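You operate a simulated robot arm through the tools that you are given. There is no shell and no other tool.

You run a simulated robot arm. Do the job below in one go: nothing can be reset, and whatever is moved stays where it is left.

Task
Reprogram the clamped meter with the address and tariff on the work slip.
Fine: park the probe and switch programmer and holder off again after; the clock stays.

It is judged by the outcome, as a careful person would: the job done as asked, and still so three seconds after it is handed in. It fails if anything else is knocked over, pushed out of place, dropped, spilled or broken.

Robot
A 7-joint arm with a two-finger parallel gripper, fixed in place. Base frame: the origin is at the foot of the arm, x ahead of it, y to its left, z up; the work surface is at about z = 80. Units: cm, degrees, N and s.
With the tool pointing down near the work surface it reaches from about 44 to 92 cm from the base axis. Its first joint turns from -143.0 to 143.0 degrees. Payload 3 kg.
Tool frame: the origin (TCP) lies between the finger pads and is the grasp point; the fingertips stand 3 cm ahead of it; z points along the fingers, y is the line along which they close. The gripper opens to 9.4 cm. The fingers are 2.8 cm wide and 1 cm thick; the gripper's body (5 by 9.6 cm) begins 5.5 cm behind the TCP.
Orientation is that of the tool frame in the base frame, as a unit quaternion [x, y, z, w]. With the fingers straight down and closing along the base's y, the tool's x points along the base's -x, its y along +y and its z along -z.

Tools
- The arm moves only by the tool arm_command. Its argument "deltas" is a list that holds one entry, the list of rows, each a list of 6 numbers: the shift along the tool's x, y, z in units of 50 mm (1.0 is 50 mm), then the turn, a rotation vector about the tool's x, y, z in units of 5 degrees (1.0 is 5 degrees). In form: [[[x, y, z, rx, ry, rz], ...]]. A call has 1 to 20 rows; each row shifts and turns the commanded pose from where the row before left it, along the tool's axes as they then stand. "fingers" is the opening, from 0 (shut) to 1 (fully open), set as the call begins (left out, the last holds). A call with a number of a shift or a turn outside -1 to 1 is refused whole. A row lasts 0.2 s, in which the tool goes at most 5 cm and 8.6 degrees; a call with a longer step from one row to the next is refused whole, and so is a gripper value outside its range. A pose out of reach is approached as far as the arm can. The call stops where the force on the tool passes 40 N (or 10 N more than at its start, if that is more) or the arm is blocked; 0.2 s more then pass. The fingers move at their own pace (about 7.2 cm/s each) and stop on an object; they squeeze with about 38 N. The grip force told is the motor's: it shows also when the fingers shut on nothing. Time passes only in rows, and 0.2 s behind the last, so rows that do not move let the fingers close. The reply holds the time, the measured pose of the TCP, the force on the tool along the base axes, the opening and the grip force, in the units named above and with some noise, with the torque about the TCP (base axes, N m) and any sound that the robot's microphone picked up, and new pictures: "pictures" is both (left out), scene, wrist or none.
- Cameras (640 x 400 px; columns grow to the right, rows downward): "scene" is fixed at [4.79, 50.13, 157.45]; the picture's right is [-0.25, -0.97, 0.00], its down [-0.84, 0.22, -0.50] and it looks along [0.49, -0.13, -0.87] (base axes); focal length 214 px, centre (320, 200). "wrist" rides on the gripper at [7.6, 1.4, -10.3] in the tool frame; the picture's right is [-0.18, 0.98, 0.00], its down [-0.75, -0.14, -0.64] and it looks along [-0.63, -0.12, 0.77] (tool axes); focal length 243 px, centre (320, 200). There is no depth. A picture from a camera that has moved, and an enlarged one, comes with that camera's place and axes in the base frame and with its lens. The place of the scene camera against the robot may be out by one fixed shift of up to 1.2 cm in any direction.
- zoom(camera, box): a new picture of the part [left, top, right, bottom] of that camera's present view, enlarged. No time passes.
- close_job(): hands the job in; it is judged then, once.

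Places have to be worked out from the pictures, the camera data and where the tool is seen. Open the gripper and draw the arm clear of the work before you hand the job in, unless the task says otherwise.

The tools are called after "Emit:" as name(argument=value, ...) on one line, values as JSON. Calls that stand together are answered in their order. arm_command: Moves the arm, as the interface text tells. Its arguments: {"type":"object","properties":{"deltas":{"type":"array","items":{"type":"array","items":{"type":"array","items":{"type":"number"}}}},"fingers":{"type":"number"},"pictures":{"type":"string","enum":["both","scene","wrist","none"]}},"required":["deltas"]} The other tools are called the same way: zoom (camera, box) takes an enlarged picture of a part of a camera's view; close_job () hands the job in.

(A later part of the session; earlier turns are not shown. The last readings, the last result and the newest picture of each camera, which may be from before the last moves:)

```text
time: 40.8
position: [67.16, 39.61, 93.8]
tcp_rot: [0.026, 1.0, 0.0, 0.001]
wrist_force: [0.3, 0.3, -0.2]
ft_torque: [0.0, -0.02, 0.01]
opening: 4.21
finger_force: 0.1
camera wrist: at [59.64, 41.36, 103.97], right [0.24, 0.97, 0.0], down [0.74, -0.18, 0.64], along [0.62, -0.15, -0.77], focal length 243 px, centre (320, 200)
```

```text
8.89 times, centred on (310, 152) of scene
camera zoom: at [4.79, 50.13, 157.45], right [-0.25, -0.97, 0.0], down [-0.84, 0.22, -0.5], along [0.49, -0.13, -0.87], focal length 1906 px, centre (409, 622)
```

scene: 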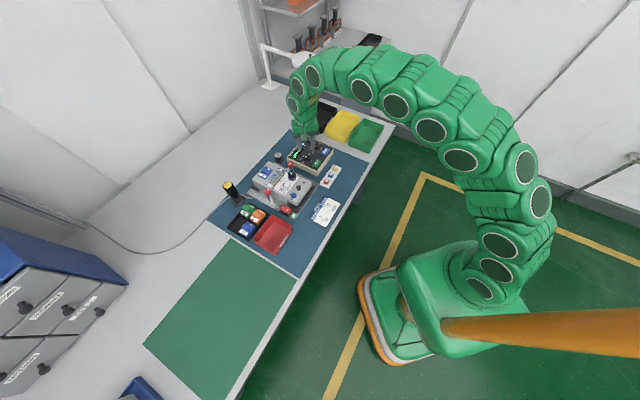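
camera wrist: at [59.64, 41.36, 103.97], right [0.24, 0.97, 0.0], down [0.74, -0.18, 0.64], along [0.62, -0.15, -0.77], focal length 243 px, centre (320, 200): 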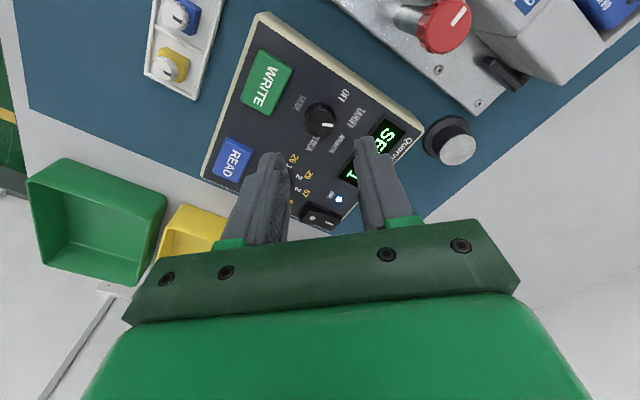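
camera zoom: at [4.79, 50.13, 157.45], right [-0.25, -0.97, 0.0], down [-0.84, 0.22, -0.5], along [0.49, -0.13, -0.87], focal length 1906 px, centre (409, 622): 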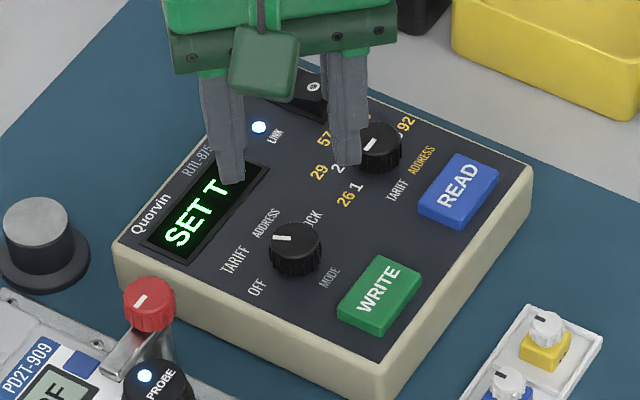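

The mode dial is at TARIFF ("SET T 1" with the value dial still at 1). I rotate the gripper back and move over the value dial at (72.5, 34.1).

Emit:
arm_command(deltas=[[[0, 0, 0, 0, 0, -0.97], [0, 0, 0, 0, 0, -0.97], [0, 0, 0, 0, 0, -0.97], [0, 0, 0, 0, 0, -0.97], [0, 0, 0, 0, 0, -0.97], [0, 0, 0, 0, 0, -0.97], [0, 0, 0, 0, 0, -0.97], [0, 0, 0, 0, 0, -0.97], [0, 0, 0, 0, 0, -0.97], [0, 0, 0, 0, 0, -0.97], [0.007, -0.513, 0, 0, 0, 0], [0.007, -0.513, 0, 0, 0, 0], [0.007, -0.513, 0, 0, 0, 0], [0, 0, 0.3, 0, 0, 0], [0, 0, 0, 0, 0, 0]]], fingers=0.38, pictures="wrist")

Emit:
zoom(camera="wrist", box=[240, 60, 400, 200])

Emit:
zoom(camera="scene", box=[285, 130, 335, 175])

```text
time: 44.0
position: [72.69, 34.13, 92.16]
tcp_rot: [-0.386, 0.922, 0.0, 0.0]
wrist_force: [-0.6, -0.4, 0.4]
ft_torque: [0.0, -0.01, -0.02]
opening: 3.58
finger_force: 0.1
camera wrist: at [66.27, 29.66, 102.38], right [-0.57, 0.82, 0.0], down [0.63, 0.44, 0.64], along [0.53, 0.37, -0.77], focal length 243 px, centre (320, 200)
```

wrist: 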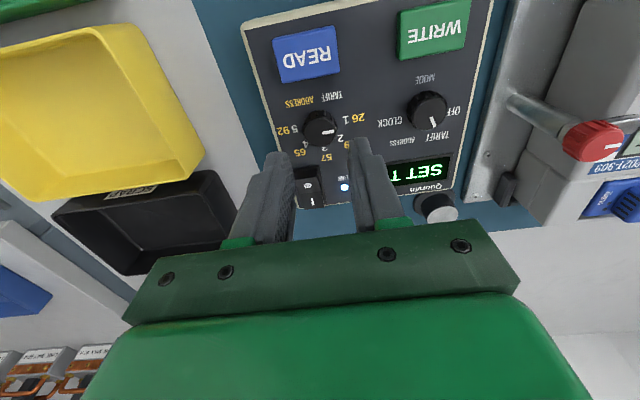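

```text
2.86 times, centred on (320, 130) of wrist
camera zoom: at [66.27, 29.66, 102.38], right [-0.57, 0.82, 0.0], down [0.63, 0.44, 0.64], along [0.53, 0.37, -0.77], focal length 693 px, centre (320, 400)
```

zoom: 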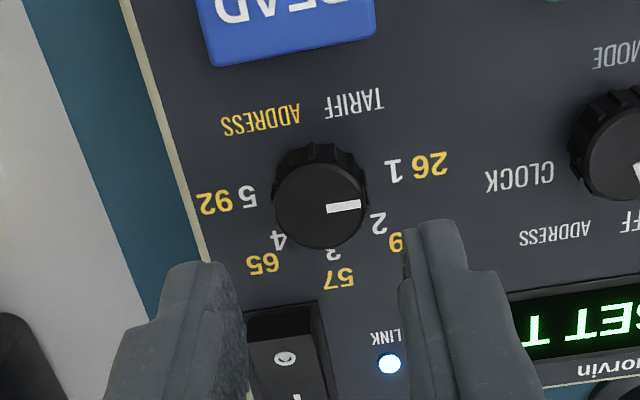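

```text
8.89 times, centred on (310, 152) of scene
camera zoom: at [4.79, 50.13, 157.45], right [-0.25, -0.97, 0.0], down [-0.84, 0.22, -0.5], along [0.49, -0.13, -0.87], focal length 1906 px, centre (409, 622)
```

zoom: 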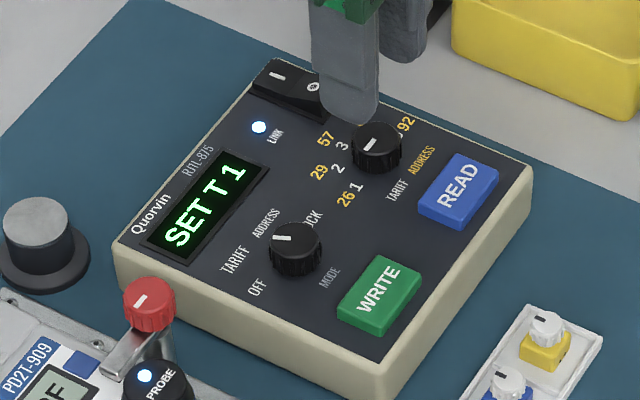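

The dial is centred under the tool within ~1 mm and the display reads "SET T 1". I lower onto the value dial and close.

Emit:
arm_command(deltas=[[[0, -0.008, 0.3, 0, 0, 0], [0, 0, 0.3, 0, 0, 0], [0, 0, 0.25, 0, 0, 0], [0, 0, 0.08, 0, 0, 0], [0, 0, 0.05, 0, 0, 0], [0, 0, 0, 0, 0, 0]]], fingers=0.38, pictures="none")

Emit:
arm_command(deltas=[[[0, 0, 0, 0, 0, 0], [0, 0, 0, 0, 0, 0], [0, 0, 0, 0, 0, 0]]], fingers=0, pictures="both")

Emit:
zoom(camera="wrist", box=[240, 80, 400, 220])

Emit:
zoom(camera="scene", box=[285, 130, 335, 175])

```text
time: 45.4
position: [72.6, 34.02, 87.32]
tcp_rot: [-0.388, 0.922, 0.0, 0.0]
wrist_force: [-0.3, -0.1, 0.9]
ft_torque: [0.04, 0.03, -0.02]
opening: 3.56
finger_force: 0.0
```

```text
time: 46.2
position: [72.7, 33.97, 87.33]
tcp_rot: [-0.387, 0.922, 0.001, 0.0]
wrist_force: [0.6, 0.0, 0.8]
ft_torque: [0.18, -0.01, -0.02]
opening: 2.33
finger_force: 45.1
camera wrist: at [66.24, 29.64, 97.52], right [-0.57, 0.82, 0.0], down [0.63, 0.44, 0.64], along [0.53, 0.37, -0.77], focal length 243 px, centre (320, 200)
```

scene: 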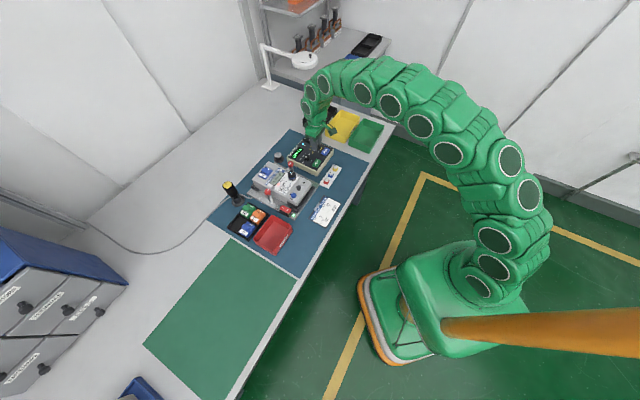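
wrist: 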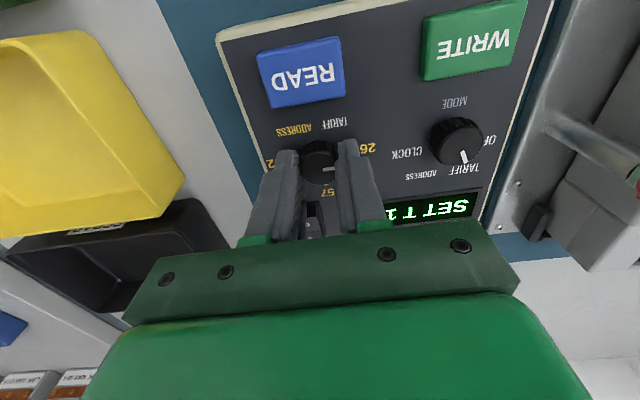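

```text
2.86 times, centred on (320, 150) of wrist
camera zoom: at [66.24, 29.64, 97.52], right [-0.57, 0.82, 0.0], down [0.63, 0.44, 0.64], along [0.53, 0.37, -0.77], focal length 693 px, centre (320, 343)
```

zoom: 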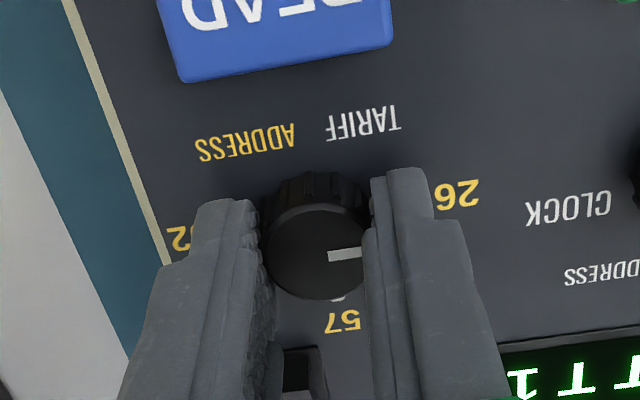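

```text
8.89 times, centred on (310, 152) of scene
camera zoom: at [4.79, 50.13, 157.45], right [-0.25, -0.97, 0.0], down [-0.84, 0.22, -0.5], along [0.49, -0.13, -0.87], focal length 1906 px, centre (409, 622)
```

zoom: 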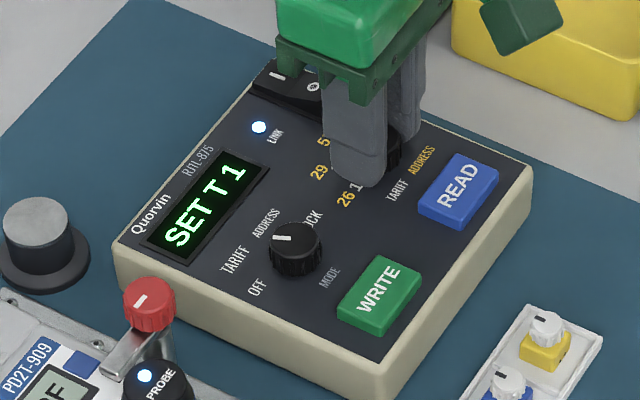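

A clean, centred grip (2.33 cm, no side force). I turn it clockwise 45° and check whether the display goes to 2.

Emit:
arm_command(deltas=[[[0, 0, 0, 0, 0, 1], [0, 0, 0, 0, 0, 1], [0, 0, 0, 0, 0, 1], [0, 0, 0, 0, 0, 1], [0, 0, 0, 0, 0, 1], [0, 0, 0, 0, 0, 1], [0, 0, 0, 0, 0, 1], [0, 0, 0, 0, 0, 1], [0, 0, 0, 0, 0, 1], [0, 0, 0, 0, 0, 0]]], fingers=0, pictures="wrist")

Emit:
zoom(camera="scene", box=[285, 130, 335, 175])

Emit:
zoom(camera="wrist", box=[240, 80, 440, 240])

```text
time: 48.4
position: [72.74, 33.97, 87.34]
tcp_rot: [-0.004, 1.0, 0.0, -0.001]
wrist_force: [14.2, -2.8, -17.1]
ft_torque: [0.04, -0.19, 0.02]
opening: 2.32
finger_force: 44.8
camera wrist: at [64.99, 35.42, 97.52], right [0.18, 0.98, 0.0], down [0.75, -0.14, 0.64], along [0.63, -0.11, -0.77], focal length 243 px, centre (320, 200)
```

wrist: 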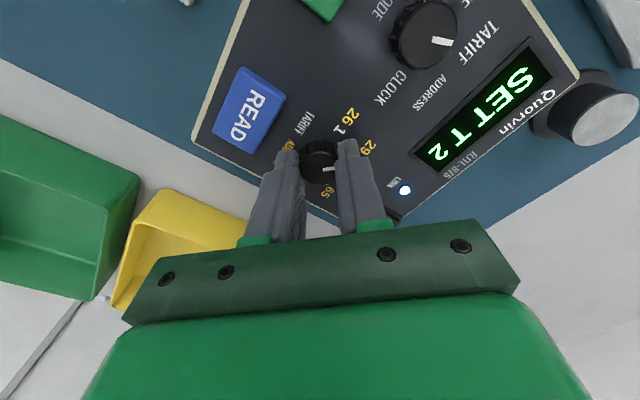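

```text
8.89 times, centred on (310, 152) of scene
camera zoom: at [4.79, 50.13, 157.45], right [-0.25, -0.97, 0.0], down [-0.84, 0.22, -0.5], along [0.49, -0.13, -0.87], focal length 1906 px, centre (409, 622)
```

zoom: 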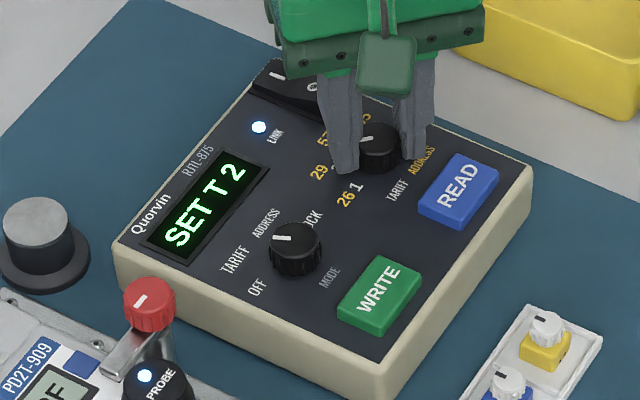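

```text
2.50 times, centred on (340, 160) of wrist
camera zoom: at [64.99, 35.42, 97.52], right [0.18, 0.98, 0.0], down [0.75, -0.14, 0.64], along [0.63, -0.11, -0.77], focal length 606 px, centre (270, 300)
```

zoom: 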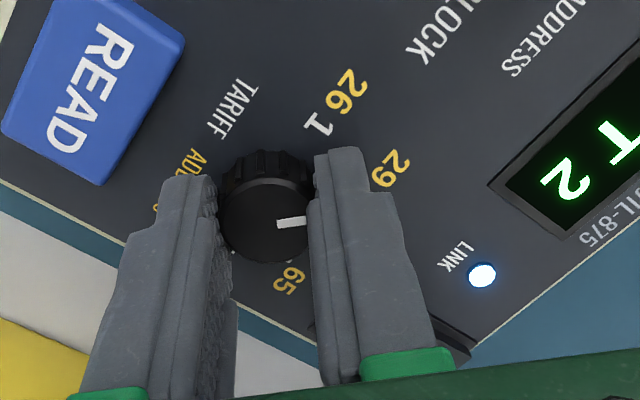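

"SET T 2" after 45°. A side force of 14 N has built up, so I shift 1 mm to relieve it and turn another 45° to 3.

Emit:
arm_command(deltas=[[[-0.02, 0, 0.01, 0, 0, 0], [0, 0, 0, 0, 0, 1], [0, 0, 0, 0, 0, 1], [0, 0, 0, 0, 0, 1], [0, 0, 0, 0, 0, 1], [0, 0, 0, 0, 0, 1], [0, 0, 0, 0, 0, 1], [0, 0, 0, 0, 0, 1], [0, 0, 0, 0, 0, 1], [0, 0, 0, 0, 0, 1], [0, 0, 0, 0, 0, 0]]], fingers=0, pictures="both")

Emit:
zoom(camera="scene", box=[285, 130, 335, 175])

Emit:
zoom(camera="wrist", box=[240, 80, 440, 240])

```text
time: 50.0
position: [72.67, 34.02, 87.31]
tcp_rot: [0.245, 0.97, -0.001, -0.001]
wrist_force: [-13.6, -8.6, 7.7]
ft_torque: [-0.29, 0.32, 0.02]
opening: 2.32
finger_force: 44.7
stopped in row 7: the force on the tool passed its limit at 41 N (the readings are from after the stop); the commanded pose is now the measured one
camera wrist: at [66.61, 38.91, 97.53], right [0.63, 0.78, 0.0], down [0.6, -0.48, 0.64], along [0.5, -0.4, -0.77], focal length 243 px, centre (320, 200)
```

scene: 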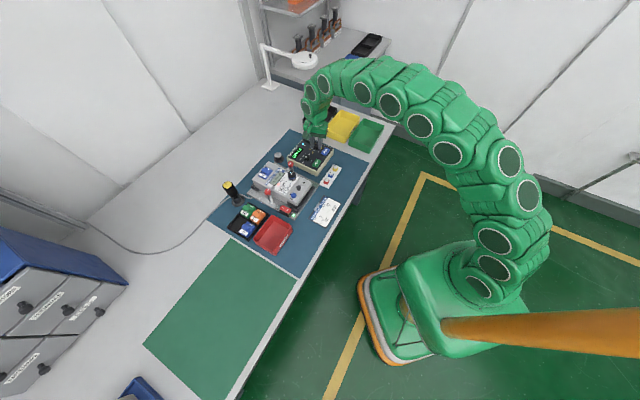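
wrist: 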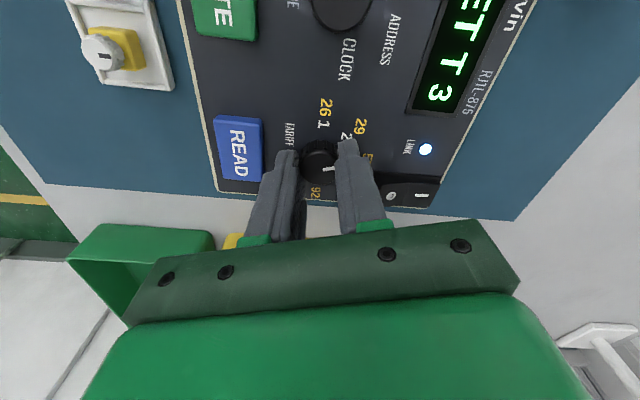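

```text
8.89 times, centred on (310, 152) of scene
camera zoom: at [4.79, 50.13, 157.45], right [-0.25, -0.97, 0.0], down [-0.84, 0.22, -0.5], along [0.49, -0.13, -0.87], focal length 1906 px, centre (409, 622)
```

zoom: 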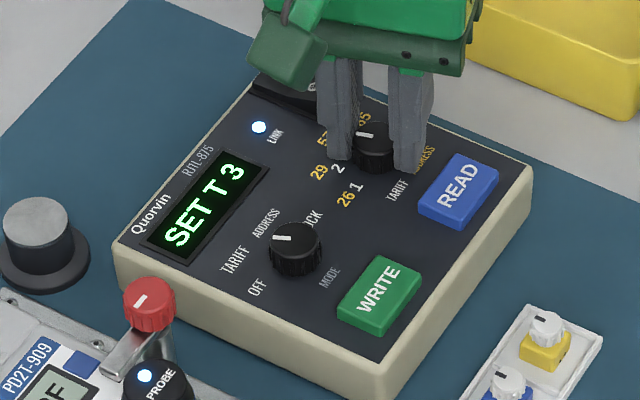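

```text
2.50 times, centred on (340, 160) of wrist
camera zoom: at [66.61, 38.91, 97.53], right [0.63, 0.78, 0.0], down [0.6, -0.48, 0.64], along [0.5, -0.4, -0.77], focal length 606 px, centre (270, 300)
```

zoom: 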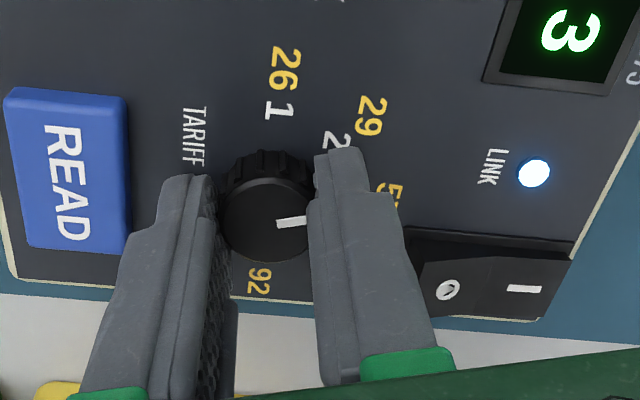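

The display already shows "SET T 3"; the call stopped on side force (my 1 mm shift overshot; the coupling is stiff). I relieve that with a tiny shift and turn the last ~15° slowly so the mark sits squarely on 3.

Emit:
arm_command(deltas=[[[0.004, -0.007, -0.004, 0, 0, 0], [0, 0, 0, 0, 0, 0.5], [0, 0, 0, 0, 0, 0.5], [0, 0, 0, 0, 0, 0.5], [0, 0, 0, 0, 0, 0.5], [0, 0, 0, 0, 0, 0]]], fingers=0, pictures="wrist")

Emit:
zoom(camera="scene", box=[285, 130, 335, 175])

Emit:
zoom(camera="wrist", box=[240, 80, 440, 240])

```text
time: 51.4
position: [72.6, 34.04, 87.24]
tcp_rot: [0.33, 0.944, 0.0, 0.0]
wrist_force: [7.3, -2.2, 2.2]
ft_torque: [0.34, 0.34, -0.03]
opening: 2.31
finger_force: 45.0
camera wrist: at [67.53, 39.87, 97.52], right [0.75, 0.66, 0.0], down [0.5, -0.58, 0.64], along [0.42, -0.48, -0.77], focal length 243 px, centre (320, 200)
```

wrist: 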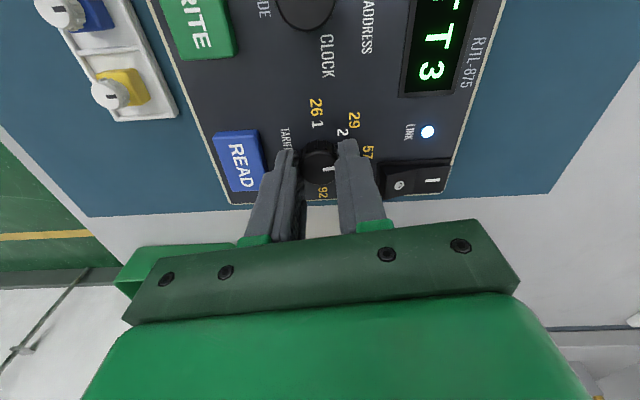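

```text
8.89 times, centred on (310, 152) of scene
camera zoom: at [4.79, 50.13, 157.45], right [-0.25, -0.97, 0.0], down [-0.84, 0.22, -0.5], along [0.49, -0.13, -0.87], focal length 1906 px, centre (409, 622)
```

zoom: 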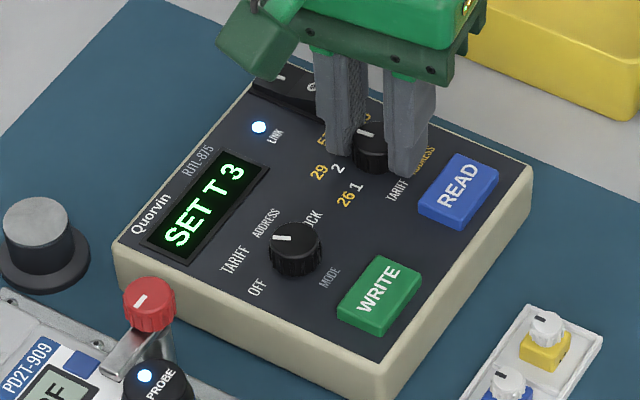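

```text
2.50 times, centred on (340, 160) of wrist
camera zoom: at [67.53, 39.87, 97.52], right [0.75, 0.66, 0.0], down [0.5, -0.58, 0.64], along [0.42, -0.48, -0.77], focal length 606 px, centre (270, 300)
```

zoom: 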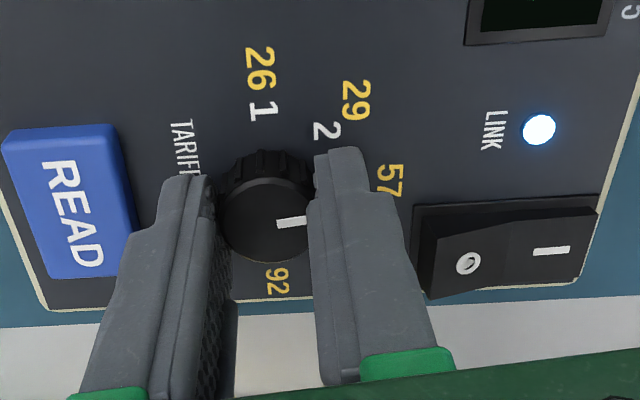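

Tariff value 3 is shown, and I've turned 84° of 90°. I turn the last 5°, release with a small opening (the rocker is close behind the far finger) and rise.

Emit:
arm_command(deltas=[[[0, 0, 0, 0, 0, 0.6], [0, 0, 0, 0, 0, 0.5], [0, 0, 0, 0, 0, 0]]], fingers=0, pictures="none")

Emit:
arm_command(deltas=[[[0, 0, 0, 0, 0, 0], [0, 0, 0, 0, 0, 0], [0, 0, -0.2, 0, 0, 0], [0, 0, -0.5, 0, 0, 0], [0, 0, -0.5, 0, 0, 0], [0, 0, 0, 0, 0, 0]]], fingers=0.35, pictures="both")

Emit:
zoom(camera="scene", box=[285, 130, 335, 175])

Emit:
zoom(camera="wrist", box=[220, 20, 420, 180])

```text
time: 52.2
position: [72.69, 33.99, 87.37]
tcp_rot: [0.374, 0.927, -0.001, 0.0]
wrist_force: [3.8, -1.5, 4.5]
ft_torque: [-0.47, -0.6, 0.0]
opening: 2.3
finger_force: 44.8
```

```text
time: 53.6
position: [72.73, 33.95, 93.32]
tcp_rot: [0.374, 0.927, -0.001, -0.002]
wrist_force: [-0.5, 0.1, 0.0]
ft_torque: [0.02, 0.02, 0.0]
opening: 3.26
finger_force: 0.0
camera wrist: at [68.11, 40.32, 103.53], right [0.81, 0.58, 0.0], down [0.45, -0.62, 0.64], along [0.37, -0.52, -0.77], focal length 243 px, centre (320, 200)
```

scene: 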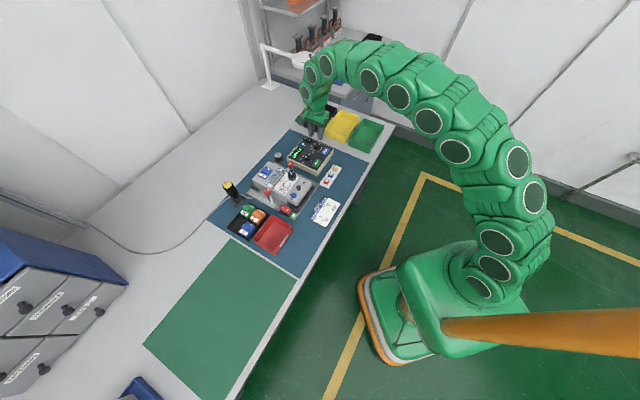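
wrist: 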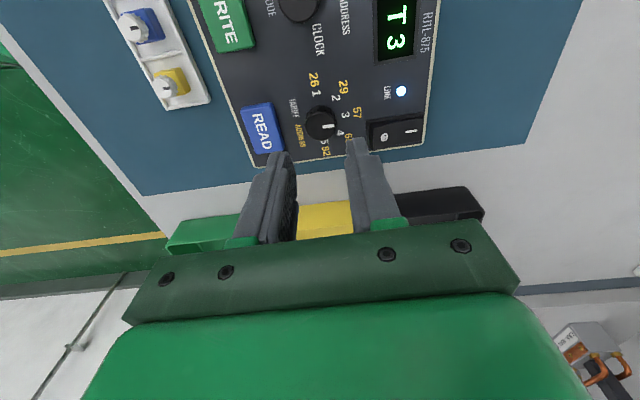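

```text
8.89 times, centred on (310, 152) of scene
camera zoom: at [4.79, 50.13, 157.45], right [-0.25, -0.97, 0.0], down [-0.84, 0.22, -0.5], along [0.49, -0.13, -0.87], focal length 1906 px, centre (409, 622)
```

zoom: 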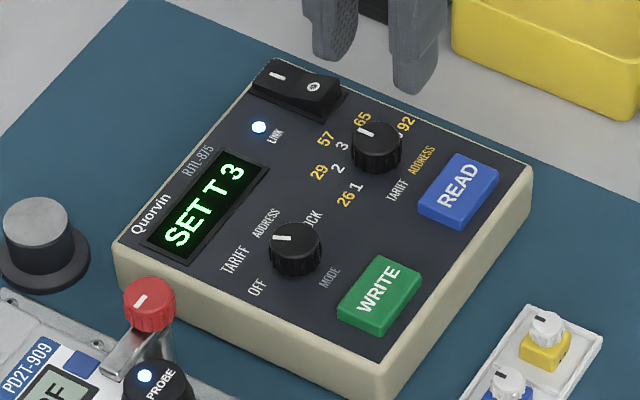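

```text
2.50 times, centred on (320, 100) of wrist
camera zoom: at [68.11, 40.32, 103.53], right [0.81, 0.58, 0.0], down [0.45, -0.62, 0.64], along [0.37, -0.52, -0.77], focal length 606 px, centre (320, 450)
```

zoom: 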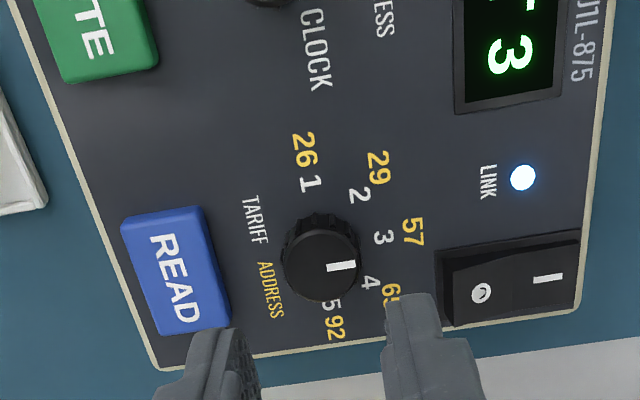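

"SET T 3" with the mark on 3 and mode on TARIFF. I shut the fingers, rotate the wrist back and go above the WRITE button.

Emit:
arm_command(deltas=[[[0, 0, 0, 0, 0, -1], [0, 0, 0, 0, 0, -1], [0, 0, 0, 0, 0, -1], [0, 0, 0, 0, 0, -1], [0, 0, 0, 0, 0, -1], [0, 0, 0, 0, 0, -1], [0, 0, 0, 0, 0, -1], [0, 0, 0, 0, 0, -1], [0, 0, 0, 0, 0, -1], [0, 0, 0, 0, 0, -1], [0, 0, 0, 0, 0, -1], [0, 0, 0, 0, 0, -1], [0, 0, 0, 0, 0, -1], [0, 0, 0, 0, 0, -1], [0, 0, 0, 0, 0, -1], [0, 0, 0, 0, 0, -1], [0, 0, 0, 0, 0, -1], [0, 0, 0, 0, 0, -0.8]]], fingers=0, pictures="none")

Emit:
arm_command(deltas=[[[0.327, 0.538, 0, 0, 0, 0], [0.327, 0.538, 0, 0, 0, 0], [0.327, 0.538, 0, 0, 0, 0], [0, 0, 0.3, 0, 0, 0], [0, 0, 0, 0, 0, 0]]], fingers=0, pictures="wrist")

Emit:
zoom(camera="wrist", box=[240, 40, 400, 180])

```text
time: 57.4
position: [72.78, 34.04, 93.29]
tcp_rot: [-0.384, 0.923, 0.0, -0.001]
wrist_force: [-0.4, -0.1, -0.8]
ft_torque: [0.0, 0.01, 0.0]
opening: 0.0
finger_force: 32.9
```

```text
time: 58.6
position: [63.44, 36.3, 91.8]
tcp_rot: [-0.384, 0.924, 0.0, 0.0]
wrist_force: [-0.3, -0.1, -0.7]
ft_torque: [0.01, -0.03, 0.01]
opening: 0.01
finger_force: 33.3
camera wrist: at [57.08, 31.9, 102.05], right [-0.57, 0.82, 0.0], down [0.63, 0.44, 0.64], along [0.53, 0.36, -0.77], focal length 243 px, centre (320, 200)
```

wrist: 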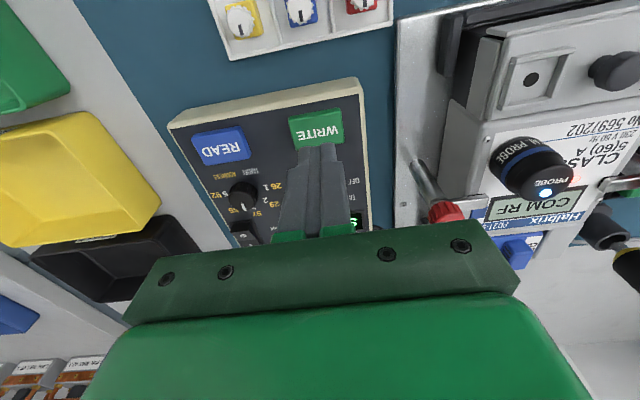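

```text
2.86 times, centred on (320, 110) of wrist
camera zoom: at [57.08, 31.9, 102.05], right [-0.57, 0.82, 0.0], down [0.63, 0.44, 0.64], along [0.53, 0.36, -0.77], focal length 693 px, centre (320, 457)
```

zoom: 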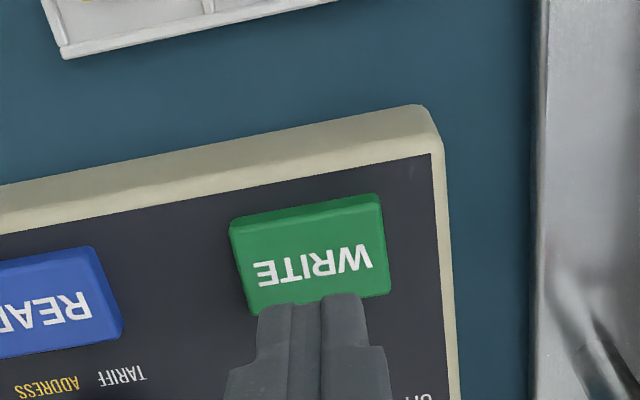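

The closed fingers are over the middle of WRITE. I descend with 1.5 mm steps near the button and listen for the click.

Emit:
arm_command(deltas=[[[0, 0, 0.3, 0, 0, 0], [0, 0, 0.3, 0, 0, 0], [0, 0, 0.2, 0, 0, 0], [0, 0, 0.03, 0, 0, 0], [0, 0, 0.03, 0, 0, 0], [0, 0, 0.03, 0, 0, 0], [0, 0, 0.03, 0, 0, 0], [0, 0, 0.03, 0, 0, 0]]], fingers=0, pictures="wrist")

Emit:
zoom(camera="scene", box=[250, 130, 340, 200])

```text
time: 60.4
position: [63.46, 36.31, 87.32]
tcp_rot: [-0.384, 0.923, 0.0, -0.001]
wrist_force: [-9.6, 3.5, 34.4]
ft_torque: [0.1, 0.28, 0.09]
opening: 0.02
finger_force: 33.3
heard: click
camera wrist: at [57.05, 31.85, 97.43], right [-0.57, 0.82, 0.0], down [0.63, 0.43, 0.64], along [0.53, 0.36, -0.77], focal length 243 px, centre (320, 200)
```

wrist: 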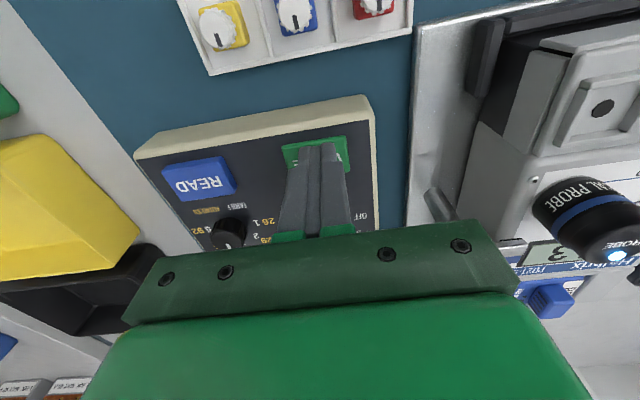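

```text
5.71 times, centred on (295, 165) of scene
camera zoom: at [4.79, 50.13, 157.45], right [-0.25, -0.97, 0.0], down [-0.84, 0.22, -0.5], along [0.49, -0.13, -0.87], focal length 1226 px, centre (463, 400)
```

zoom: 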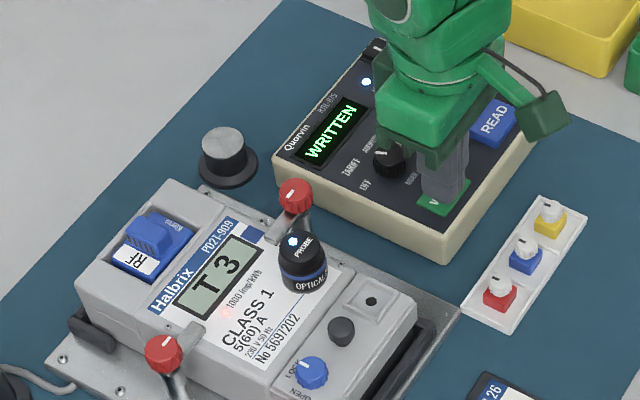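

The programmer shows "WRITTEN" and the meter "T 3": tariff done. I lift off and go back over the mode dial with the gripper opened.

Emit:
arm_command(deltas=[[[0, 0, -0.2, 0, 0, 0], [0, 0, -0.4, 0, 0, 0], [0, 0, -0.4, 0, 0, 0], [-0.494, -0.033, 0, 0, 0, 0], [-0.494, -0.033, 0, 0, 0, 0], [0, 0, 0, 0, 0, 0]]], fingers=0.42, pictures="wrist")

Emit:
zoom(camera="wrist", box=[240, 60, 400, 200])

Emit:
zoom(camera="scene", box=[250, 130, 340, 200])

```text
time: 61.8
position: [67.15, 39.34, 92.01]
tcp_rot: [-0.384, 0.923, -0.001, -0.002]
wrist_force: [-0.6, 0.1, -0.2]
ft_torque: [-0.03, 0.02, -0.03]
opening: 3.96
finger_force: 0.0
camera wrist: at [60.8, 35.05, 102.28], right [-0.57, 0.82, 0.0], down [0.63, 0.44, 0.64], along [0.53, 0.36, -0.77], focal length 243 px, centre (320, 200)
```

wrist: 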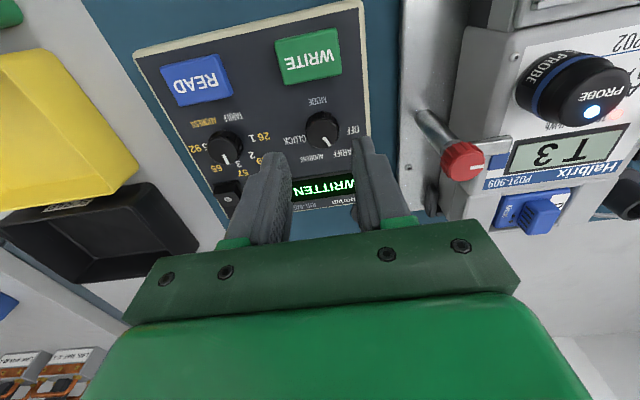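

```text
2.86 times, centred on (320, 130) of wrist
camera zoom: at [60.8, 35.05, 102.28], right [-0.57, 0.82, 0.0], down [0.63, 0.44, 0.64], along [0.53, 0.36, -0.77], focal length 693 px, centre (320, 400)
```

zoom: 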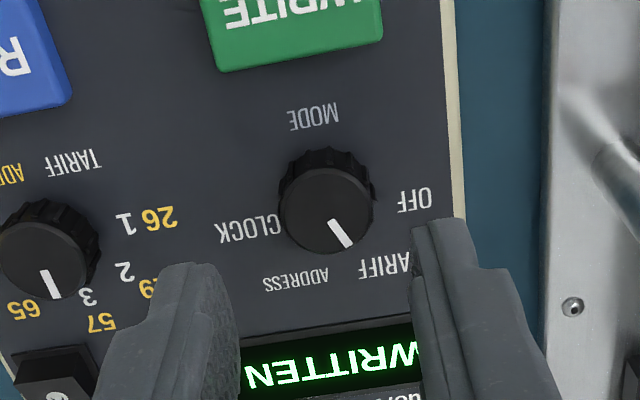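

```text
5.71 times, centred on (295, 165) of scene
camera zoom: at [4.79, 50.13, 157.45], right [-0.25, -0.97, 0.0], down [-0.84, 0.22, -0.5], along [0.49, -0.13, -0.87], focal length 1226 px, centre (463, 400)
```

zoom: 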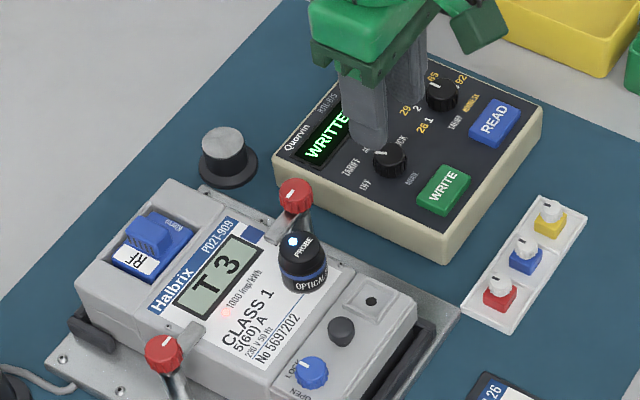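

The tool axis is ~1.5 mm off the dial centre; I correct, descend, and close on the mode dial.

Emit:
arm_command(deltas=[[[-0.035, 0.028, 0.3, 0, 0, 0], [0, 0, 0.3, 0, 0, 0], [0, 0, 0.25, 0, 0, 0], [0, 0, 0.06, 0, 0, 0], [0, 0, 0.035, 0, 0, 0], [0, 0, 0, 0, 0, 0]]], fingers=0.42, pictures="none")

Emit:
arm_command(deltas=[[[0, 0, 0, 0, 0, 0], [0, 0, 0, 0, 0, 0], [0, 0, 0, 0, 0, 0]]], fingers=0, pictures="wrist")

Emit:
zoom(camera="wrist", box=[240, 80, 400, 220])

```text
time: 63.2
position: [67.12, 39.79, 87.36]
tcp_rot: [-0.384, 0.923, 0.0, -0.001]
wrist_force: [-0.3, 0.2, -0.1]
ft_torque: [-0.04, -0.02, 0.02]
opening: 3.94
finger_force: 0.1
```

```text
time: 64.0
position: [67.22, 39.68, 87.35]
tcp_rot: [-0.383, 0.924, 0.0, 0.0]
wrist_force: [0.6, -1.3, -0.6]
ft_torque: [-0.31, -0.3, 0.01]
opening: 2.38
finger_force: 44.8
camera wrist: at [60.81, 35.3, 97.55], right [-0.57, 0.82, 0.0], down [0.63, 0.44, 0.64], along [0.53, 0.36, -0.77], focal length 243 px, centre (320, 200)
```

wrist: 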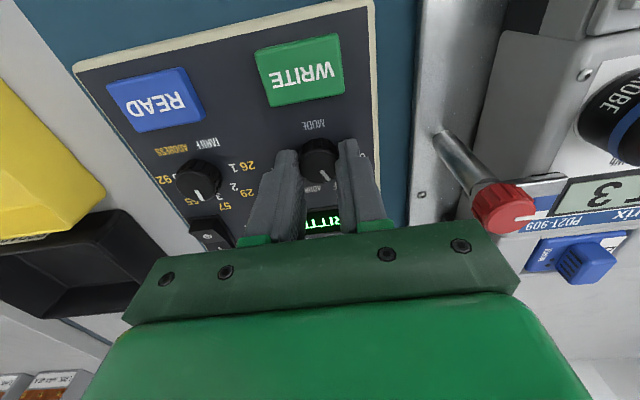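

```text
2.86 times, centred on (320, 150) of wrist
camera zoom: at [60.81, 35.3, 97.55], right [-0.57, 0.82, 0.0], down [0.63, 0.44, 0.64], along [0.53, 0.36, -0.77], focal length 693 px, centre (320, 343)
```

zoom: 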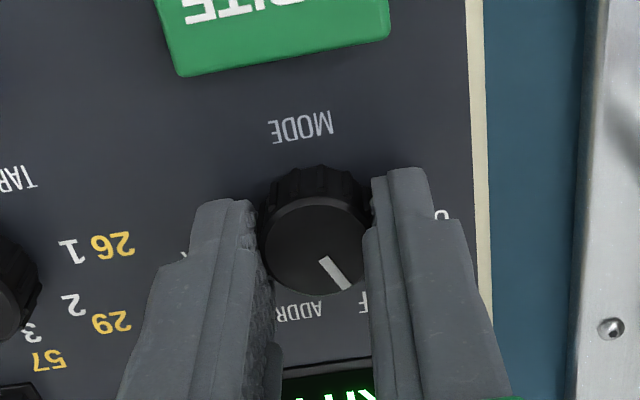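

A well-centred grip. I turn clockwise ~47° toward ADDRESS.

Emit:
arm_command(deltas=[[[0, 0, 0, 0, 0, 0.8], [0, 0, 0, 0, 0, 0.8], [0, 0, 0, 0, 0, 0.8], [0, 0, 0, 0, 0, 0.8], [0, 0, 0, 0, 0, 0.8], [0, 0, 0, 0, 0, 0.8], [0, 0, 0, 0, 0, 0.8], [0, 0, 0, 0, 0, 0.8], [0, 0, 0, 0, 0, 0.8], [0, 0, 0, 0, 0, 0.8], [0, 0, 0, 0, 0, 0.8], [0, 0, 0, 0, 0, 0.6], [0, 0, 0, 0, 0, 0]]], fingers=0, pictures="wrist")

Emit:
zoom(camera="wrist", box=[240, 80, 420, 240])

Emit:
zoom(camera="scene", box=[285, 130, 335, 175])

```text
time: 66.9
position: [67.32, 39.48, 87.51]
tcp_rot: [0.017, 1.0, -0.001, -0.001]
wrist_force: [2.6, -2.7, 1.1]
ft_torque: [0.1, 0.04, -0.03]
opening: 2.35
finger_force: 44.8
stopped in row 13: the force on the tool passed its limit at 40 N (the readings are from after the stop); the commanded pose is now the measured one
camera wrist: at [59.69, 41.26, 97.55], right [0.22, 0.98, 0.0], down [0.75, -0.17, 0.64], along [0.62, -0.14, -0.77], focal length 243 px, centre (320, 200)
```

wrist: 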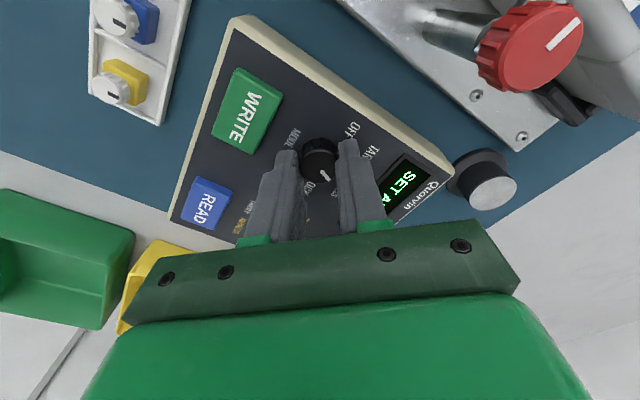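

```text
2.50 times, centred on (330, 160) of wrist
camera zoom: at [59.69, 41.26, 97.55], right [0.22, 0.98, 0.0], down [0.75, -0.17, 0.64], along [0.62, -0.14, -0.77], focal length 606 px, centre (295, 300)
```

zoom: 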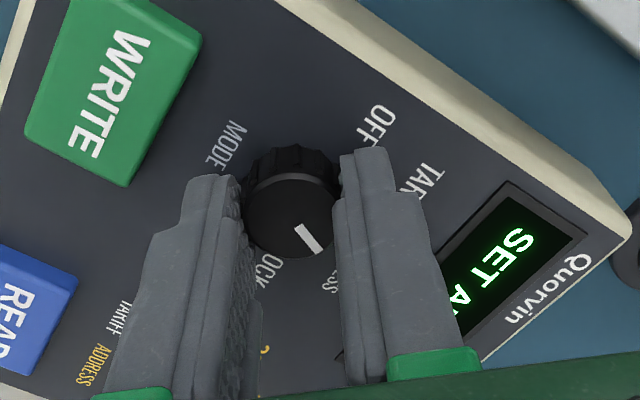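

```text
8.89 times, centred on (310, 152) of scene
camera zoom: at [4.79, 50.13, 157.45], right [-0.25, -0.97, 0.0], down [-0.84, 0.22, -0.5], along [0.49, -0.13, -0.87], focal length 1906 px, centre (409, 622)
```

zoom: 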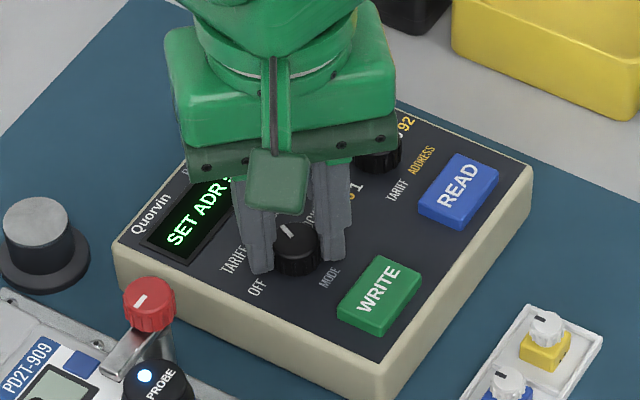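

Display: "SET ADR 5…", so the mode is ADDRESS. I release, rise, rotate back and move over the value dial.

Emit:
arm_command(deltas=[[[0, 0, 0, 0, 0, 0], [0, 0, 0, 0, 0, 0], [0, 0, -0.2, 0, 0, 0], [0, 0, -0.4, 0, 0, 0], [0, 0, -0.4, 0, 0, 0], [0, 0, 0, 0, 0, 0]]], fingers=0.42, pictures="none")

Emit:
arm_command(deltas=[[[0, 0, 0, 0, 0, -0.95], [0, 0, 0, 0, 0, -0.95], [0, 0, 0, 0, 0, -0.95], [0, 0, 0, 0, 0, -0.95], [0, 0, 0, 0, 0, -0.95], [0, 0, 0, 0, 0, -0.95], [0, 0, 0, 0, 0, -0.95], [0, 0, 0, 0, 0, -0.95], [0, 0, 0, 0, 0, -0.95], [0, 0, 0, 0, 0, -0.95], [0.007, -0.513, 0, 0, 0, 0], [0.007, -0.513, 0, 0, 0, 0], [0.007, -0.513, 0, 0, 0, 0], [0, 0, 0, 0, 0, 0]]], fingers=0.38, pictures="wrist")

Emit:
zoom(camera="wrist", box=[240, 60, 400, 200])

Emit:
zoom(camera="scene", box=[285, 130, 335, 175])

```text
time: 68.3
position: [67.22, 39.55, 92.41]
tcp_rot: [0.018, 1.0, -0.001, 0.0]
wrist_force: [0.1, -0.7, -0.2]
ft_torque: [-0.01, 0.01, -0.01]
opening: 3.95
finger_force: 0.1
```

```text
time: 71.3
position: [72.73, 34.05, 92.36]
tcp_rot: [-0.388, 0.922, -0.001, -0.002]
wrist_force: [-0.2, -0.2, -0.2]
ft_torque: [-0.02, -0.02, 0.02]
opening: 3.55
finger_force: 0.1
camera wrist: at [66.33, 29.64, 102.53], right [-0.57, 0.82, 0.0], down [0.63, 0.44, 0.64], along [0.52, 0.37, -0.77], focal length 243 px, centre (320, 200)
```

wrist: 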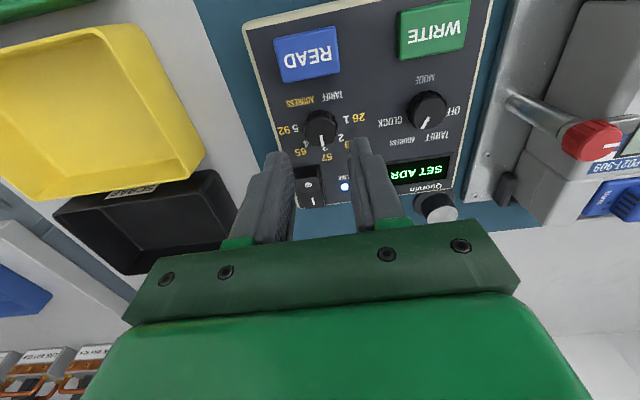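

```text
2.86 times, centred on (320, 130) of wrist
camera zoom: at [66.33, 29.64, 102.53], right [-0.57, 0.82, 0.0], down [0.63, 0.44, 0.64], along [0.52, 0.37, -0.77], focal length 693 px, centre (320, 400)
```

zoom: 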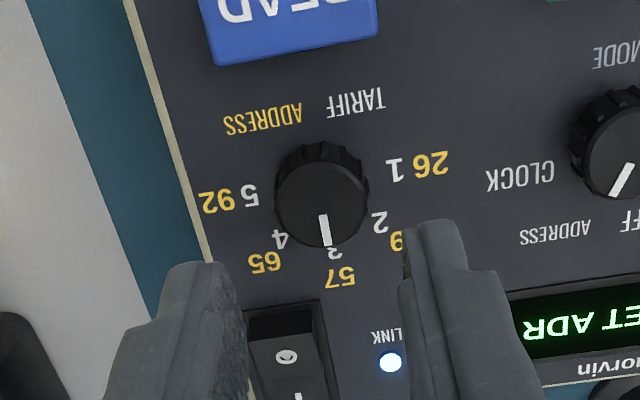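

```text
8.89 times, centred on (310, 152) of scene
camera zoom: at [4.79, 50.13, 157.45], right [-0.25, -0.97, 0.0], down [-0.84, 0.22, -0.5], along [0.49, -0.13, -0.87], focal length 1906 px, centre (409, 622)
```

zoom: 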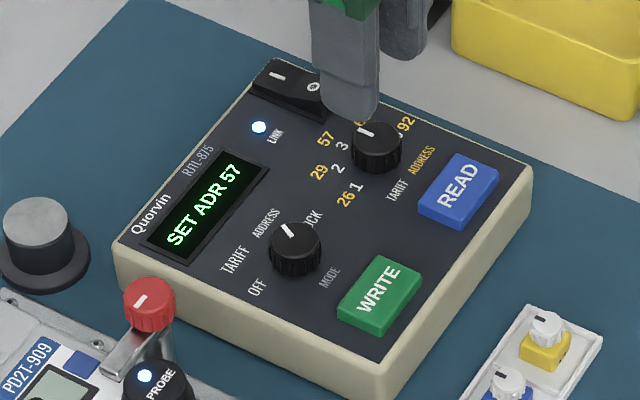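

"SET ADR 57" with mode on ADDRESS. Centred; I lower and grip the value dial again.

Emit:
arm_command(deltas=[[[-0.01, -0.004, 0.3, 0, 0, 0], [0, 0, 0.3, 0, 0, 0], [0, 0, 0.28, 0, 0, 0], [0, 0, 0.08, 0, 0, 0], [0, 0, 0.04, 0, 0, 0], [0, 0, 0, 0, 0, 0]]], fingers=0.38, pictures="none")

Emit:
arm_command(deltas=[[[0, 0, 0, 0, 0, 0], [0, 0, 0, 0, 0, 0], [0, 0, 0, 0, 0, 0]]], fingers=0, pictures="wrist")

```text
time: 72.7
position: [72.71, 34.14, 87.28]
tcp_rot: [-0.387, 0.922, -0.001, -0.002]
wrist_force: [0.3, 0.3, -0.3]
ft_torque: [-0.01, -0.05, 0.0]
opening: 3.56
finger_force: 0.1
```

```text
time: 73.5
position: [72.62, 34.23, 87.27]
tcp_rot: [-0.387, 0.922, 0.0, -0.001]
wrist_force: [-0.2, 1.3, -1.9]
ft_torque: [-0.14, -0.26, -0.04]
opening: 2.37
finger_force: 45.1
camera wrist: at [66.32, 29.71, 97.56], right [-0.57, 0.82, 0.0], down [0.63, 0.44, 0.64], along [0.52, 0.37, -0.77], focal length 243 px, centre (320, 200)
```

wrist: 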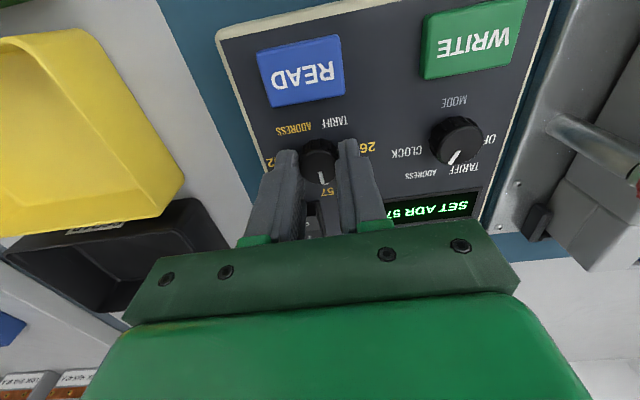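

Firm and centred. I turn clockwise 44° slowly toward 65 and then beyond.

Emit:
arm_command(deltas=[[[0, 0, 0, 0, 0, 0.8], [0, 0, 0, 0, 0, 0.8], [0, 0, 0, 0, 0, 0.8], [0, 0, 0, 0, 0, 0.8], [0, 0, 0, 0, 0, 0.8], [0, 0, 0, 0, 0, 0.8], [0, 0, 0, 0, 0, 0.8], [0, 0, 0, 0, 0, 0.8], [0, 0, 0, 0, 0, 0.8], [0, 0, 0, 0, 0, 0.8], [0, 0, 0, 0, 0, 0.8], [0, 0, 0, 0, 0, 0]]], fingers=0, pictures="wrist")

Emit:
zoom(camera="scene", box=[285, 130, 335, 175])

```text
time: 76.1
position: [72.77, 34.05, 87.36]
tcp_rot: [-0.013, 1.0, -0.001, -0.002]
wrist_force: [-16.0, -19.4, 9.2]
ft_torque: [-0.26, 0.41, 0.0]
opening: 2.38
finger_force: 45.5
camera wrist: at [65.06, 35.3, 97.55], right [0.16, 0.99, 0.0], down [0.76, -0.12, 0.64], along [0.63, -0.1, -0.77], focal length 243 px, centre (320, 200)
```

wrist: 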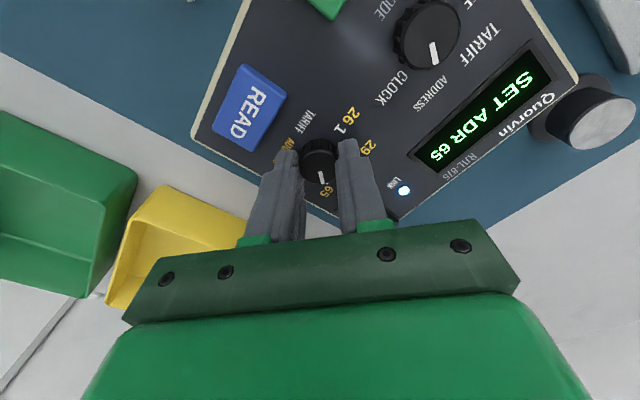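

```text
8.89 times, centred on (310, 152) of scene
camera zoom: at [4.79, 50.13, 157.45], right [-0.25, -0.97, 0.0], down [-0.84, 0.22, -0.5], along [0.49, -0.13, -0.87], focal length 1906 px, centre (409, 622)
```

zoom: 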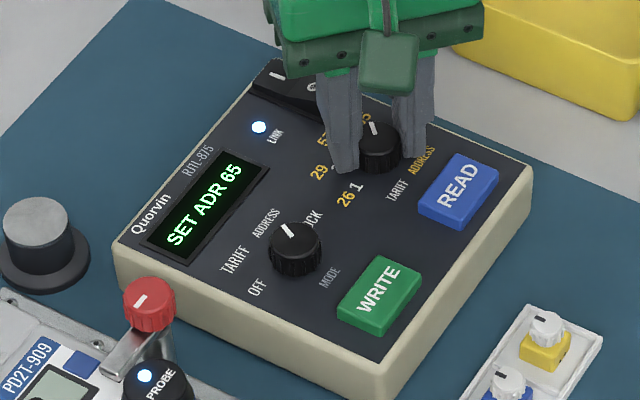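

"SET ADR 65". I relieve the ~25 N side force by a half-millimetre shift, then continue turning toward 92.

Emit:
arm_command(deltas=[[[0.008, -0.012, -0.004, 0, 0, 0], [0, 0, 0, 0, 0, 0]]], fingers=0, pictures="none")

Emit:
arm_command(deltas=[[[0, 0, 0, 0, 0, 0.7], [0, 0, 0, 0, 0, 0.7], [0, 0, 0, 0, 0, 0.7], [0, 0, 0, 0, 0, 0.7], [0, 0, 0, 0, 0, 0]]], fingers=0, pictures="wrist")

```text
time: 76.7
position: [72.71, 34.02, 87.49]
tcp_rot: [-0.013, 1.0, -0.001, -0.001]
wrist_force: [0.4, -12.1, -5.1]
ft_torque: [0.04, -0.33, 0.0]
opening: 2.37
finger_force: 45.0
```

```text
time: 77.9
position: [72.81, 33.94, 87.44]
tcp_rot: [0.108, 0.994, -0.002, -0.001]
wrist_force: [5.4, -14.0, -8.0]
ft_torque: [0.05, -0.13, 0.01]
opening: 2.41
finger_force: 44.5
camera wrist: at [65.58, 37.09, 97.55], right [0.39, 0.92, 0.0], down [0.71, -0.3, 0.64], along [0.59, -0.25, -0.77], focal length 243 px, centre (320, 200)
```

wrist: 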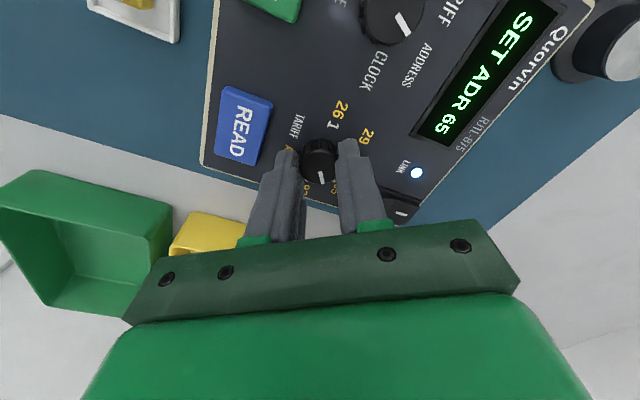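

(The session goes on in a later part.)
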